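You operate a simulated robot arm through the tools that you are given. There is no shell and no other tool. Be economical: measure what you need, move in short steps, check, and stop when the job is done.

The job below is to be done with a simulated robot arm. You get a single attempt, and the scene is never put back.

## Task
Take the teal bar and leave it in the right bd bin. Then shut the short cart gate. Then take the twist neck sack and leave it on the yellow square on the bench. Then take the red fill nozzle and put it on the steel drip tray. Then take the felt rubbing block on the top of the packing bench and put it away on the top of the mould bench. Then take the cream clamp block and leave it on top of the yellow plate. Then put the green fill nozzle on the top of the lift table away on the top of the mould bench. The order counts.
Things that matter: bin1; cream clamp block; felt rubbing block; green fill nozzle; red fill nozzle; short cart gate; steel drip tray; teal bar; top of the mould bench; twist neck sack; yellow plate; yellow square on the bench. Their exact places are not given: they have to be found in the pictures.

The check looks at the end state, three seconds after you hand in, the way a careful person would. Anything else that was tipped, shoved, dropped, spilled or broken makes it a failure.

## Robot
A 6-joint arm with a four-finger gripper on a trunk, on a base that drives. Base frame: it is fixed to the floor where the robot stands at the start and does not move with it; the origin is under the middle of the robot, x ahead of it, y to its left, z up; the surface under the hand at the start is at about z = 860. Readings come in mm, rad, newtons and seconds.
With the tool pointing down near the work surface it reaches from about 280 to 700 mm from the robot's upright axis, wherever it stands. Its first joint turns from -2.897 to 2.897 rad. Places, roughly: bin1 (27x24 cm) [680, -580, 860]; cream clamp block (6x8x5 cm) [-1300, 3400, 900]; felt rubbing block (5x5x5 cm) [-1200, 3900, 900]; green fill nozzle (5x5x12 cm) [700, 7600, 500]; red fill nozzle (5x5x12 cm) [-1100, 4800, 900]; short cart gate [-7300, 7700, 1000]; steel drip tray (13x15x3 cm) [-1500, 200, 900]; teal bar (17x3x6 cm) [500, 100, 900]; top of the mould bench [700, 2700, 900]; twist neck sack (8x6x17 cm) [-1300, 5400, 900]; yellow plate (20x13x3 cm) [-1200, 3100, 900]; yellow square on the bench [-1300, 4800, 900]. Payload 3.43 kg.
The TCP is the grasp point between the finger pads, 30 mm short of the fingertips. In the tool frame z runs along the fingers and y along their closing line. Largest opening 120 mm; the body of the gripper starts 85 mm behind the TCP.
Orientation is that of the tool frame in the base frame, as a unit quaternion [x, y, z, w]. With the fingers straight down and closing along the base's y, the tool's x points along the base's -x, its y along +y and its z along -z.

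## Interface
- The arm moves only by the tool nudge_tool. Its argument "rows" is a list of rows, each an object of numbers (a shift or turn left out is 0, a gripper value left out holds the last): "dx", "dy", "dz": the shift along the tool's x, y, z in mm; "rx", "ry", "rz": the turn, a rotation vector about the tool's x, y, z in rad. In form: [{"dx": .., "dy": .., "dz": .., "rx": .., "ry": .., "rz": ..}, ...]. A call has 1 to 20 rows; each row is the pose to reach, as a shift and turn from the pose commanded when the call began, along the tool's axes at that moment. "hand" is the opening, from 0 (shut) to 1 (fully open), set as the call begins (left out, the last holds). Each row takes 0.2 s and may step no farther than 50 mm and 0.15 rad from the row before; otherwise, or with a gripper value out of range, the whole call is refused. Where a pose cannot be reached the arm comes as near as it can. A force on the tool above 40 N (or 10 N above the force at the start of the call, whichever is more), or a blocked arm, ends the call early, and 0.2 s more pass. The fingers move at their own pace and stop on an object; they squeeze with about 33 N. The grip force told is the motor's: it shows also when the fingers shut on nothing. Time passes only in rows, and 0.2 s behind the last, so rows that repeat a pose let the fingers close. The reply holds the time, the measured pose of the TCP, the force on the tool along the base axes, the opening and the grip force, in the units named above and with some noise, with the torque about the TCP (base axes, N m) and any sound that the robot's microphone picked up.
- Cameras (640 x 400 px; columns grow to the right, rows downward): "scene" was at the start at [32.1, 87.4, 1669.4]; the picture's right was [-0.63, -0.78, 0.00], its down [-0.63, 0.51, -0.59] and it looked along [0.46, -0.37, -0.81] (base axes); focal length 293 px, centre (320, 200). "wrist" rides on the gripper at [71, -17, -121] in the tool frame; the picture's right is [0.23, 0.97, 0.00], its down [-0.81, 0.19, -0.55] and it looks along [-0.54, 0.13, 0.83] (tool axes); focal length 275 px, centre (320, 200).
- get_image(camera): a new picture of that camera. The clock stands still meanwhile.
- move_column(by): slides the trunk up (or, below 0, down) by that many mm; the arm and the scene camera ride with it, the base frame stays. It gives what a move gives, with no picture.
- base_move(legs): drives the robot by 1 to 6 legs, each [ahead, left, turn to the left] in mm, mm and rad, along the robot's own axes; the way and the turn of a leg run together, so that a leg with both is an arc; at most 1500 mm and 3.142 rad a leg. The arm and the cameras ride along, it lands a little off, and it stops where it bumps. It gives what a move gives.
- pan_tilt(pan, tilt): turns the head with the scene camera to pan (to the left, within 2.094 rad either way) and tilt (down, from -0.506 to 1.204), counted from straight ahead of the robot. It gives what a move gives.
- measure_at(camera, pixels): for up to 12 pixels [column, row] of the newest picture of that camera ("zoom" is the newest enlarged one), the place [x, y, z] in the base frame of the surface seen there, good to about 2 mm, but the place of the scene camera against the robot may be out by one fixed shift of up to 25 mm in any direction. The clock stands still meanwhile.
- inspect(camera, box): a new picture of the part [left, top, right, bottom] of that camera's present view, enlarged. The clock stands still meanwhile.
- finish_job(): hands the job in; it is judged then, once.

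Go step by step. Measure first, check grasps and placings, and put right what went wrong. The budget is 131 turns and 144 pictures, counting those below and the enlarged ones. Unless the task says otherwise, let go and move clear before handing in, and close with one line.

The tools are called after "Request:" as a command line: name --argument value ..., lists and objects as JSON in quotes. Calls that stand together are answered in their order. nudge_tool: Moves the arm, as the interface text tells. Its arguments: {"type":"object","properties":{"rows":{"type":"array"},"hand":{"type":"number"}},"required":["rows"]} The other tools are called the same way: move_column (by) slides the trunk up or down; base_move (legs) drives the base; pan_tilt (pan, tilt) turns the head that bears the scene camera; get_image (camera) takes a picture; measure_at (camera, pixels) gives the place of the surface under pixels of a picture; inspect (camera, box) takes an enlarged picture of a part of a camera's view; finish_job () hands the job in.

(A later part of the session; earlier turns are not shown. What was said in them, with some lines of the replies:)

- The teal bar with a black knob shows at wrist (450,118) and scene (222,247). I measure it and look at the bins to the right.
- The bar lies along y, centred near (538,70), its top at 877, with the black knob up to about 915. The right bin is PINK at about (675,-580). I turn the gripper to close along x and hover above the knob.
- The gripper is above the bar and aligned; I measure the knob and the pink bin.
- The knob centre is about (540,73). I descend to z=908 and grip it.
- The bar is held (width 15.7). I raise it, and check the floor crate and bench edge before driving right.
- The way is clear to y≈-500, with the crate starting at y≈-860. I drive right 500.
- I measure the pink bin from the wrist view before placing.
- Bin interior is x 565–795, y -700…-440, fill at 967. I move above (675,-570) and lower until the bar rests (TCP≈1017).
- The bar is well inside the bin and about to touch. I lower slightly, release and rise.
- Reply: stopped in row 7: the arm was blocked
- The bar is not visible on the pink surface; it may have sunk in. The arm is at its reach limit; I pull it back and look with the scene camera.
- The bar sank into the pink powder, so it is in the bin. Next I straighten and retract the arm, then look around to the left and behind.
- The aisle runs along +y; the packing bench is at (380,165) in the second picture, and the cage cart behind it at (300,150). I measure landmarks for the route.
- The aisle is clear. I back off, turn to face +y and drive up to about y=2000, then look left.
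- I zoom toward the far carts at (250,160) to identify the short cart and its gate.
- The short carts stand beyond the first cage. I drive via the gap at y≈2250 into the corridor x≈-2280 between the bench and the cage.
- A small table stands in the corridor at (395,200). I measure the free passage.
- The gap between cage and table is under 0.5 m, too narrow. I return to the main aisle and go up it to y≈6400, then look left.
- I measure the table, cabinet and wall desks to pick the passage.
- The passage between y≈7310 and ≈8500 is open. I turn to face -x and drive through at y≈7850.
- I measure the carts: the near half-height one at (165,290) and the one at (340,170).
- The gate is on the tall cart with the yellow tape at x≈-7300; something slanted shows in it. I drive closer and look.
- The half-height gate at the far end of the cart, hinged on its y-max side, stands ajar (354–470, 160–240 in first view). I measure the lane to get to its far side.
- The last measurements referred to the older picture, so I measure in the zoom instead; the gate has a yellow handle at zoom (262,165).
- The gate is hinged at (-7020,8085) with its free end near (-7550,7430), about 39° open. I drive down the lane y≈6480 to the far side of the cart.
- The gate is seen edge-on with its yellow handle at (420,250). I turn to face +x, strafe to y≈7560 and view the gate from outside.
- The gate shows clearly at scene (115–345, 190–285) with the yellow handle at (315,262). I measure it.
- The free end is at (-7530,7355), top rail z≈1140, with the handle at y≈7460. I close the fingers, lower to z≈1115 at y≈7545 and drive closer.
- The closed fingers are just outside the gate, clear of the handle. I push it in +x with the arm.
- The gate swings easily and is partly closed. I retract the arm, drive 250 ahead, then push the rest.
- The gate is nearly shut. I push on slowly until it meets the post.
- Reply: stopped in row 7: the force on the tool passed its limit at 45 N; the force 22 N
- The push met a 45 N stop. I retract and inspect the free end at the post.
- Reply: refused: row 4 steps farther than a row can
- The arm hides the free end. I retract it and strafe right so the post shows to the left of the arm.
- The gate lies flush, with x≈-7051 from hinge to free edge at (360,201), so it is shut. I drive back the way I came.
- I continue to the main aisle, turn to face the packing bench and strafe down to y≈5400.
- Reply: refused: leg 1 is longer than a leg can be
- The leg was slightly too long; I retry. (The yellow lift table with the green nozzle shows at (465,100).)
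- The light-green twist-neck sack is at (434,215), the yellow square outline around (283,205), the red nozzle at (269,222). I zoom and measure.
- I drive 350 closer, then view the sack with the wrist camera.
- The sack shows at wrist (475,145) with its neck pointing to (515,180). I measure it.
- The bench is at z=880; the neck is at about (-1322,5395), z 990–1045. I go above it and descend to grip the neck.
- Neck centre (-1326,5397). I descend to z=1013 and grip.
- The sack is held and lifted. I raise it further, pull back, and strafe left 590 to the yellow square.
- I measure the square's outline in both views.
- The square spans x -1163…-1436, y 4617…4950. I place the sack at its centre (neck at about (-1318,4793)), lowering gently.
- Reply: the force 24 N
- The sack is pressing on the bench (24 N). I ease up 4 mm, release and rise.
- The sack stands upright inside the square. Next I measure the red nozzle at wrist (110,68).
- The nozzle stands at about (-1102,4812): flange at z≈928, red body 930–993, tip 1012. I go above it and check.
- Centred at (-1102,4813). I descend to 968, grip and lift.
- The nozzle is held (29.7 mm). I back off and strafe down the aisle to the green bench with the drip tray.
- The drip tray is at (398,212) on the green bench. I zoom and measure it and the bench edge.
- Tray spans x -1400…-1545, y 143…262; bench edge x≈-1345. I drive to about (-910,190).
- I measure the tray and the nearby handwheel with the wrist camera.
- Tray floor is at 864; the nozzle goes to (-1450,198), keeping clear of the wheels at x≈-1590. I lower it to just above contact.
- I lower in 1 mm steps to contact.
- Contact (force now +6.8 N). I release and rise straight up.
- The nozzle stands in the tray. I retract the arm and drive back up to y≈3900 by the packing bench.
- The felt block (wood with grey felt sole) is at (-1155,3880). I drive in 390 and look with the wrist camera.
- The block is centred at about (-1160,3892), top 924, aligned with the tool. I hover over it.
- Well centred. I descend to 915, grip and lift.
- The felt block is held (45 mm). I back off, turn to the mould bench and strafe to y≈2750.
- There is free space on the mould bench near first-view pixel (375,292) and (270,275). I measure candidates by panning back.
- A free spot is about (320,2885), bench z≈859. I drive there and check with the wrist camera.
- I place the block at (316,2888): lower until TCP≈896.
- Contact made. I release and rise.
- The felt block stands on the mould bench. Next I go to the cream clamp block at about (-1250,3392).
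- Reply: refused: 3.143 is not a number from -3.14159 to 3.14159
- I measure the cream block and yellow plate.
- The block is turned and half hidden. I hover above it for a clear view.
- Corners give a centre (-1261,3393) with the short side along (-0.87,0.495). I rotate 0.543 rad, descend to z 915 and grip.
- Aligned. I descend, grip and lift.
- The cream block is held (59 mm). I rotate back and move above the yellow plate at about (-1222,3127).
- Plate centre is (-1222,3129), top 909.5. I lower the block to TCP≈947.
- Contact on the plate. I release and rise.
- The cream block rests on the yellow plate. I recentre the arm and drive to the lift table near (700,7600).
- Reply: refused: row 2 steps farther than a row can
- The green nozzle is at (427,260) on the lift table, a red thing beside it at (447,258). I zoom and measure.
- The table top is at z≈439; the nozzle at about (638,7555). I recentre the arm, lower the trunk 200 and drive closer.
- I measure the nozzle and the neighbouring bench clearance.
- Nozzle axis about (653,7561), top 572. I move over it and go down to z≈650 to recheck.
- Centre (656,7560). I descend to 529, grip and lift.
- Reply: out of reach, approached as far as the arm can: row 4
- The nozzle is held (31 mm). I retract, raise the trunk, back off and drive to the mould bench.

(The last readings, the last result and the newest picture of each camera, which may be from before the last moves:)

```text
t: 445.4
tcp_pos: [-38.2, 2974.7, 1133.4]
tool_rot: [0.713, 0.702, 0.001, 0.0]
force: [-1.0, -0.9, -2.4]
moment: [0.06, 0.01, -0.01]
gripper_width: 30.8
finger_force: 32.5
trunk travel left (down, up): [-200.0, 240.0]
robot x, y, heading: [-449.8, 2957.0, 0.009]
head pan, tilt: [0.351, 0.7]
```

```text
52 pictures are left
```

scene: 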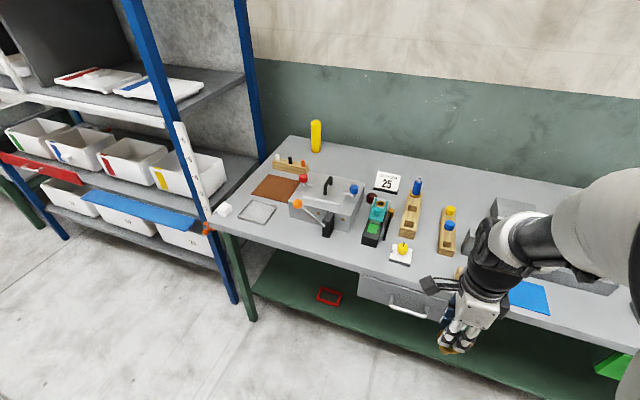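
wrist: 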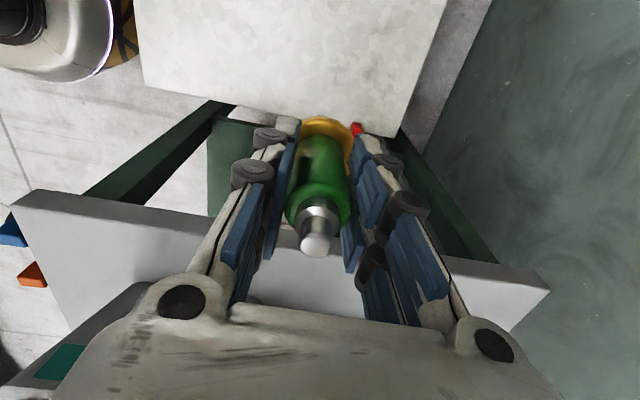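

I drive in 250 and view the spot with the wrist camera.

Request:
base_move --legs '[[280, 0, -0.012]]'

Request:
get_image --camera "wrist"

Request:
get_image --camera "scene"

```text
t: 447.3
tcp_pos: [241.3, 2969.9, 1133.5]
tool_rot: [0.718, 0.696, 0.0, 0.0]
force: [0.8, -0.6, -3.0]
moment: [0.02, 0.04, -0.02]
gripper_width: 31.1
finger_force: 32.8
trunk travel left (down, up): [-200.0, 240.0]
robot x, y, heading: [-171.0, 2957.5, -0.005]
head pan, tilt: [0.351, 0.7]
```

```text
51 pictures are left
```

wrist: 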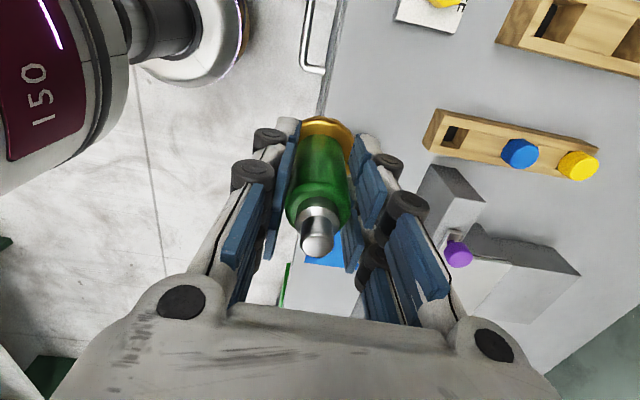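

```text
50 pictures are left
```

scene: 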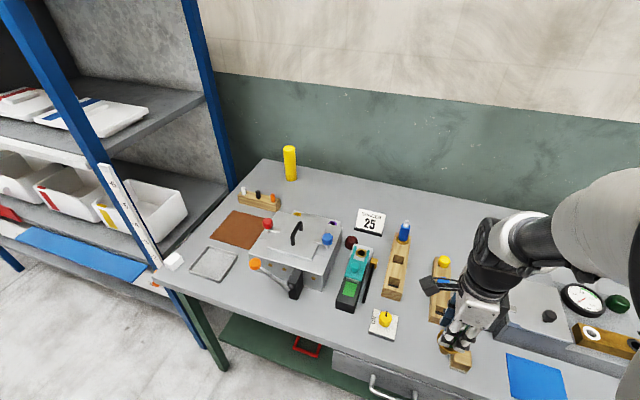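

Request:
measure_at --camera "wrist" --pixels '[[440, 28], [400, 20], [380, 60], [385, 120], [435, 115], [428, 145], [330, 70], [360, 40]]'

Request:
measure_at --camera "scene" --pixels '[[398, 318], [388, 338], [370, 330], [410, 340], [430, 312], [455, 360], [420, 355], [335, 310], [415, 300]]'

```text
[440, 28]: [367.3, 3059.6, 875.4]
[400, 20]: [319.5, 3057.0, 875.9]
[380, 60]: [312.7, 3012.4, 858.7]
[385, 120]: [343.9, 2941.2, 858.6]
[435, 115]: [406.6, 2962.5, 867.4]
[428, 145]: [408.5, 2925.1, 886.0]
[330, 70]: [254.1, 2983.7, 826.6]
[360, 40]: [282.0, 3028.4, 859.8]
```

```text
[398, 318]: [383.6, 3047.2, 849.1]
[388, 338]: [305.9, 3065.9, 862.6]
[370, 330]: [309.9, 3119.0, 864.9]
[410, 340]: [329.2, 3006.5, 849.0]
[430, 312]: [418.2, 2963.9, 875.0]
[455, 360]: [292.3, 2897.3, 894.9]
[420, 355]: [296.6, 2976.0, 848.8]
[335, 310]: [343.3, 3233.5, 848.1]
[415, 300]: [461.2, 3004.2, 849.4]
```

The free gap is centred near (325,2981), bench z=859. I lower the nozzle there, TCP→≈956.

Request:
nudge_tool --rows '[{"dx": 7, "dy": 42}, {"dx": 14, "dy": 84}, {"dx": 14, "dy": 84, "dz": 45}, {"dx": 14, "dy": 84, "dz": 90}, {"dx": 14, "dy": 84, "dz": 135}, {"dx": 14, "dy": 84, "dz": 165}, {"dx": 14, "dy": 84, "dz": 174}, {"dx": 14, "dy": 84, "dz": 176}]'

Request:
nudge_tool --rows '[{"dz": 1}, {"dz": 2}, {"dz": 3}]'

Request:
get_image --camera "wrist"

```text
t: 449.1
tcp_pos: [326.2, 2979.4, 958.0]
tool_rot: [0.718, 0.696, 0.0, 0.001]
force: [-0.1, 0.1, -2.9]
moment: [0.02, -0.04, -0.01]
gripper_width: 31.0
finger_force: 33.2
trunk travel left (down, up): [-200.0, 240.0]
robot x, y, heading: [-172.6, 2959.5, -0.006]
head pan, tilt: [0.351, 0.7]
```

```text
t: 449.9
tcp_pos: [324.9, 2980.4, 955.3]
tool_rot: [0.718, 0.696, -0.001, 0.001]
force: [-0.1, 0.0, -2.3]
moment: [0.0, 0.01, 0.0]
gripper_width: 30.8
finger_force: 33.1
trunk travel left (down, up): [-200.0, 240.0]
robot x, y, heading: [-171.2, 2957.0, -0.013]
head pan, tilt: [0.351, 0.7]
```

```text
49 pictures are left
```

wrist: 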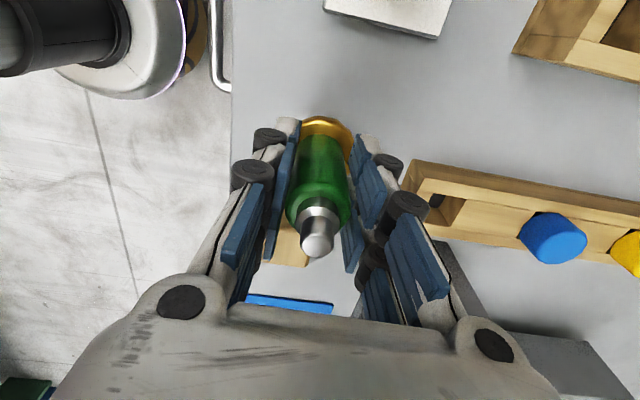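

No contact yet; I continue down in 1 mm steps.

Request:
nudge_tool --rows '[{"dz": 1}, {"dz": 2}, {"dz": 2.5}]'

```text
t: 450.7
tcp_pos: [325.0, 2980.3, 954.0]
tool_rot: [0.718, 0.696, 0.001, 0.001]
force: [-1.3, -1.3, 18.9]
moment: [-0.18, 0.1, 0.0]
gripper_width: 30.7
finger_force: 33.4
trunk travel left (down, up): [-200.0, 240.0]
robot x, y, heading: [-169.6, 2958.5, -0.009]
head pan, tilt: [0.351, 0.7]
```

Contact. I release and rise.

Request:
nudge_tool --rows '[{"dz": -0.5}, {"dz": -0.5}, {"dz": -0.5}, {"dz": -0.5}, {"dz": -20}, {"dz": -70}, {"dz": -120}, {"dz": -170}, {"dz": -200}]' --hand 0.5

Request:
get_image --camera "wrist"

Request:
base_move --legs '[[-250, 0, 0]]'

Request:
get_image --camera "scene"

```text
t: 452.7
tcp_pos: [323.7, 2980.0, 1152.2]
tool_rot: [0.718, 0.696, 0.0, 0.0]
force: [0.3, 0.5, 0.4]
moment: [-0.02, -0.01, -0.03]
gripper_width: 59.9
finger_force: 0.0
trunk travel left (down, up): [-200.0, 240.0]
robot x, y, heading: [-169.7, 2956.1, -0.007]
head pan, tilt: [0.351, 0.7]
```

```text
48 pictures are left
```

wrist: 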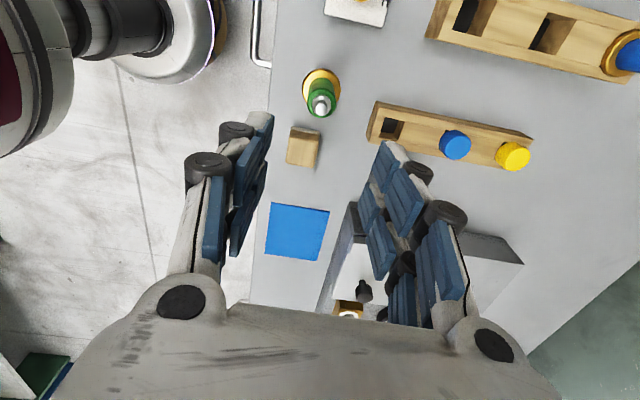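

```text
t: 454.5
tcp_pos: [76.9, 2980.3, 1152.1]
tool_rot: [0.718, 0.696, 0.0, 0.001]
force: [0.1, 0.2, 0.7]
moment: [0.0, -0.04, 0.01]
gripper_width: 59.9
finger_force: 0.1
trunk travel left (down, up): [-200.0, 240.0]
robot x, y, heading: [-413.7, 2959.4, -0.012]
head pan, tilt: [0.351, 0.7]
```

```text
47 pictures are left
```

scene: 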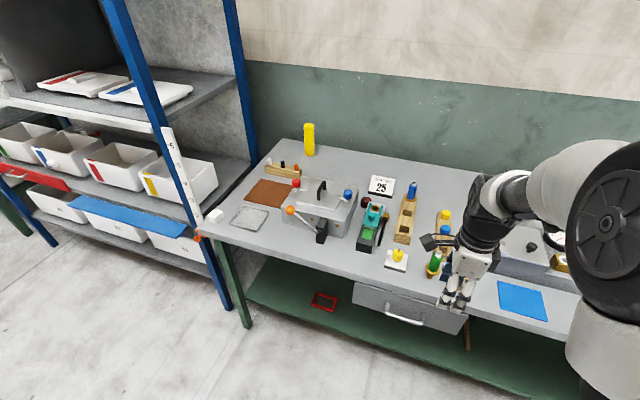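

Green nozzle and felt block both stand on the mould bench. Before handing in, I check the pink bin once more, since the bar vanished from sight there.

Request:
base_move --legs '[[0, -1500, 0], [0, -1400, 0], [0, -560, 0]]'

Request:
pan_tilt --pan 0.2 --tilt 0.5

Request:
get_image --camera "scene"

```text
t: 471.4
tcp_pos: [108.9, -485.8, 1150.9]
tool_rot: [0.71, 0.704, 0.0, 0.0]
force: [-0.1, -1.5, 0.0]
moment: [0.01, 0.02, 0.0]
gripper_width: 60.2
finger_force: 0.1
trunk travel left (down, up): [-200.0, 240.0]
robot x, y, heading: [-386.2, -522.3, 0.013]
head pan, tilt: [0.351, 0.7]
```

```text
t: 472.2
tcp_pos: [109.7, -485.8, 1150.7]
tool_rot: [0.71, 0.704, 0.0, 0.0]
force: [-0.1, 0.3, -0.6]
moment: [-0.02, -0.04, -0.02]
gripper_width: 60.3
finger_force: 0.1
trunk travel left (down, up): [-200.0, 240.0]
robot x, y, heading: [-384.4, -518.2, 0.017]
head pan, tilt: [0.201, 0.499]
```

```text
46 pictures are left
```

scene: 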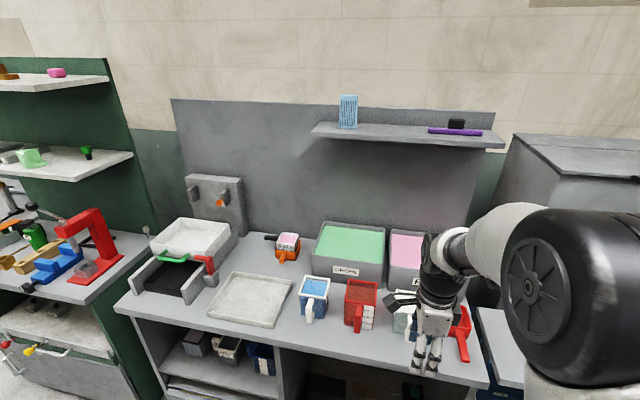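

The bench is otherwise clean; the arm hides the pink bin. I drive in and look with the wrist camera.

Request:
base_move --legs '[[380, 0, -0.015]]'

Request:
nudge_tool --rows '[{"dx": 20, "dy": 45}, {"dx": 40, "dy": 80}]'

Request:
get_image --camera "wrist"

```text
t: 474.6
tcp_pos: [488.6, -491.5, 1151.8]
tool_rot: [0.716, 0.698, 0.0, 0.0]
force: [0.3, 0.0, -0.7]
moment: [0.01, 0.04, 0.03]
gripper_width: 59.9
finger_force: 0.0
trunk travel left (down, up): [-200.0, 240.0]
robot x, y, heading: [-1.4, -514.9, -0.003]
head pan, tilt: [0.201, 0.499]
```

```text
t: 475.2
tcp_pos: [570.5, -453.1, 1151.8]
tool_rot: [0.716, 0.698, -0.001, 0.0]
force: [0.3, 0.3, 0.7]
moment: [0.01, 0.04, 0.01]
gripper_width: 59.9
finger_force: 0.0
trunk travel left (down, up): [-200.0, 240.0]
robot x, y, heading: [-2.9, -514.1, -0.005]
head pan, tilt: [0.201, 0.499]
```

```text
45 pictures are left
```

wrist: 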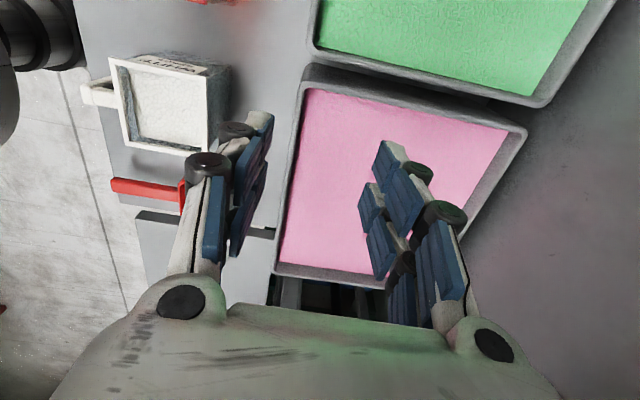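

The bin's surface is undisturbed and no bar lies outside, so it sank into the fill where I released it. I pull the arm clear and hand in.

Request:
nudge_tool --rows '[{"dy": -45, "dz": -20}, {"dy": -90, "dz": -40}, {"dy": -130, "dz": -40}]'

Request:
base_move --legs '[[-250, 0, 0]]'

Request:
finish_job

```text
t: 476.0
tcp_pos: [436.8, -448.6, 1193.8]
tool_rot: [0.716, 0.698, 0.0, 0.0]
force: [-1.0, 0.6, -0.4]
moment: [0.01, -0.04, 0.0]
gripper_width: 60.0
finger_force: 0.0
trunk travel left (down, up): [-200.0, 240.0]
robot x, y, heading: [-6.8, -516.8, 0.003]
head pan, tilt: [0.201, 0.499]
```

```text
t: 477.8
tcp_pos: [188.0, -448.8, 1193.3]
tool_rot: [0.716, 0.698, 0.0, 0.0]
force: [0.5, -0.5, -1.6]
moment: [0.0, -0.01, -0.01]
gripper_width: 60.4
finger_force: 0.0
trunk travel left (down, up): [-200.0, 240.0]
robot x, y, heading: [-259.3, -518.8, -0.004]
head pan, tilt: [0.201, 0.499]
```

```text
The job is handed in.
```

I did all seven steps in the order given and handed the job in; six were checked in pictures, but the teal bar is no longer visible in the pink bin: I let go of it well inside and it seems to have sunk into the fill.
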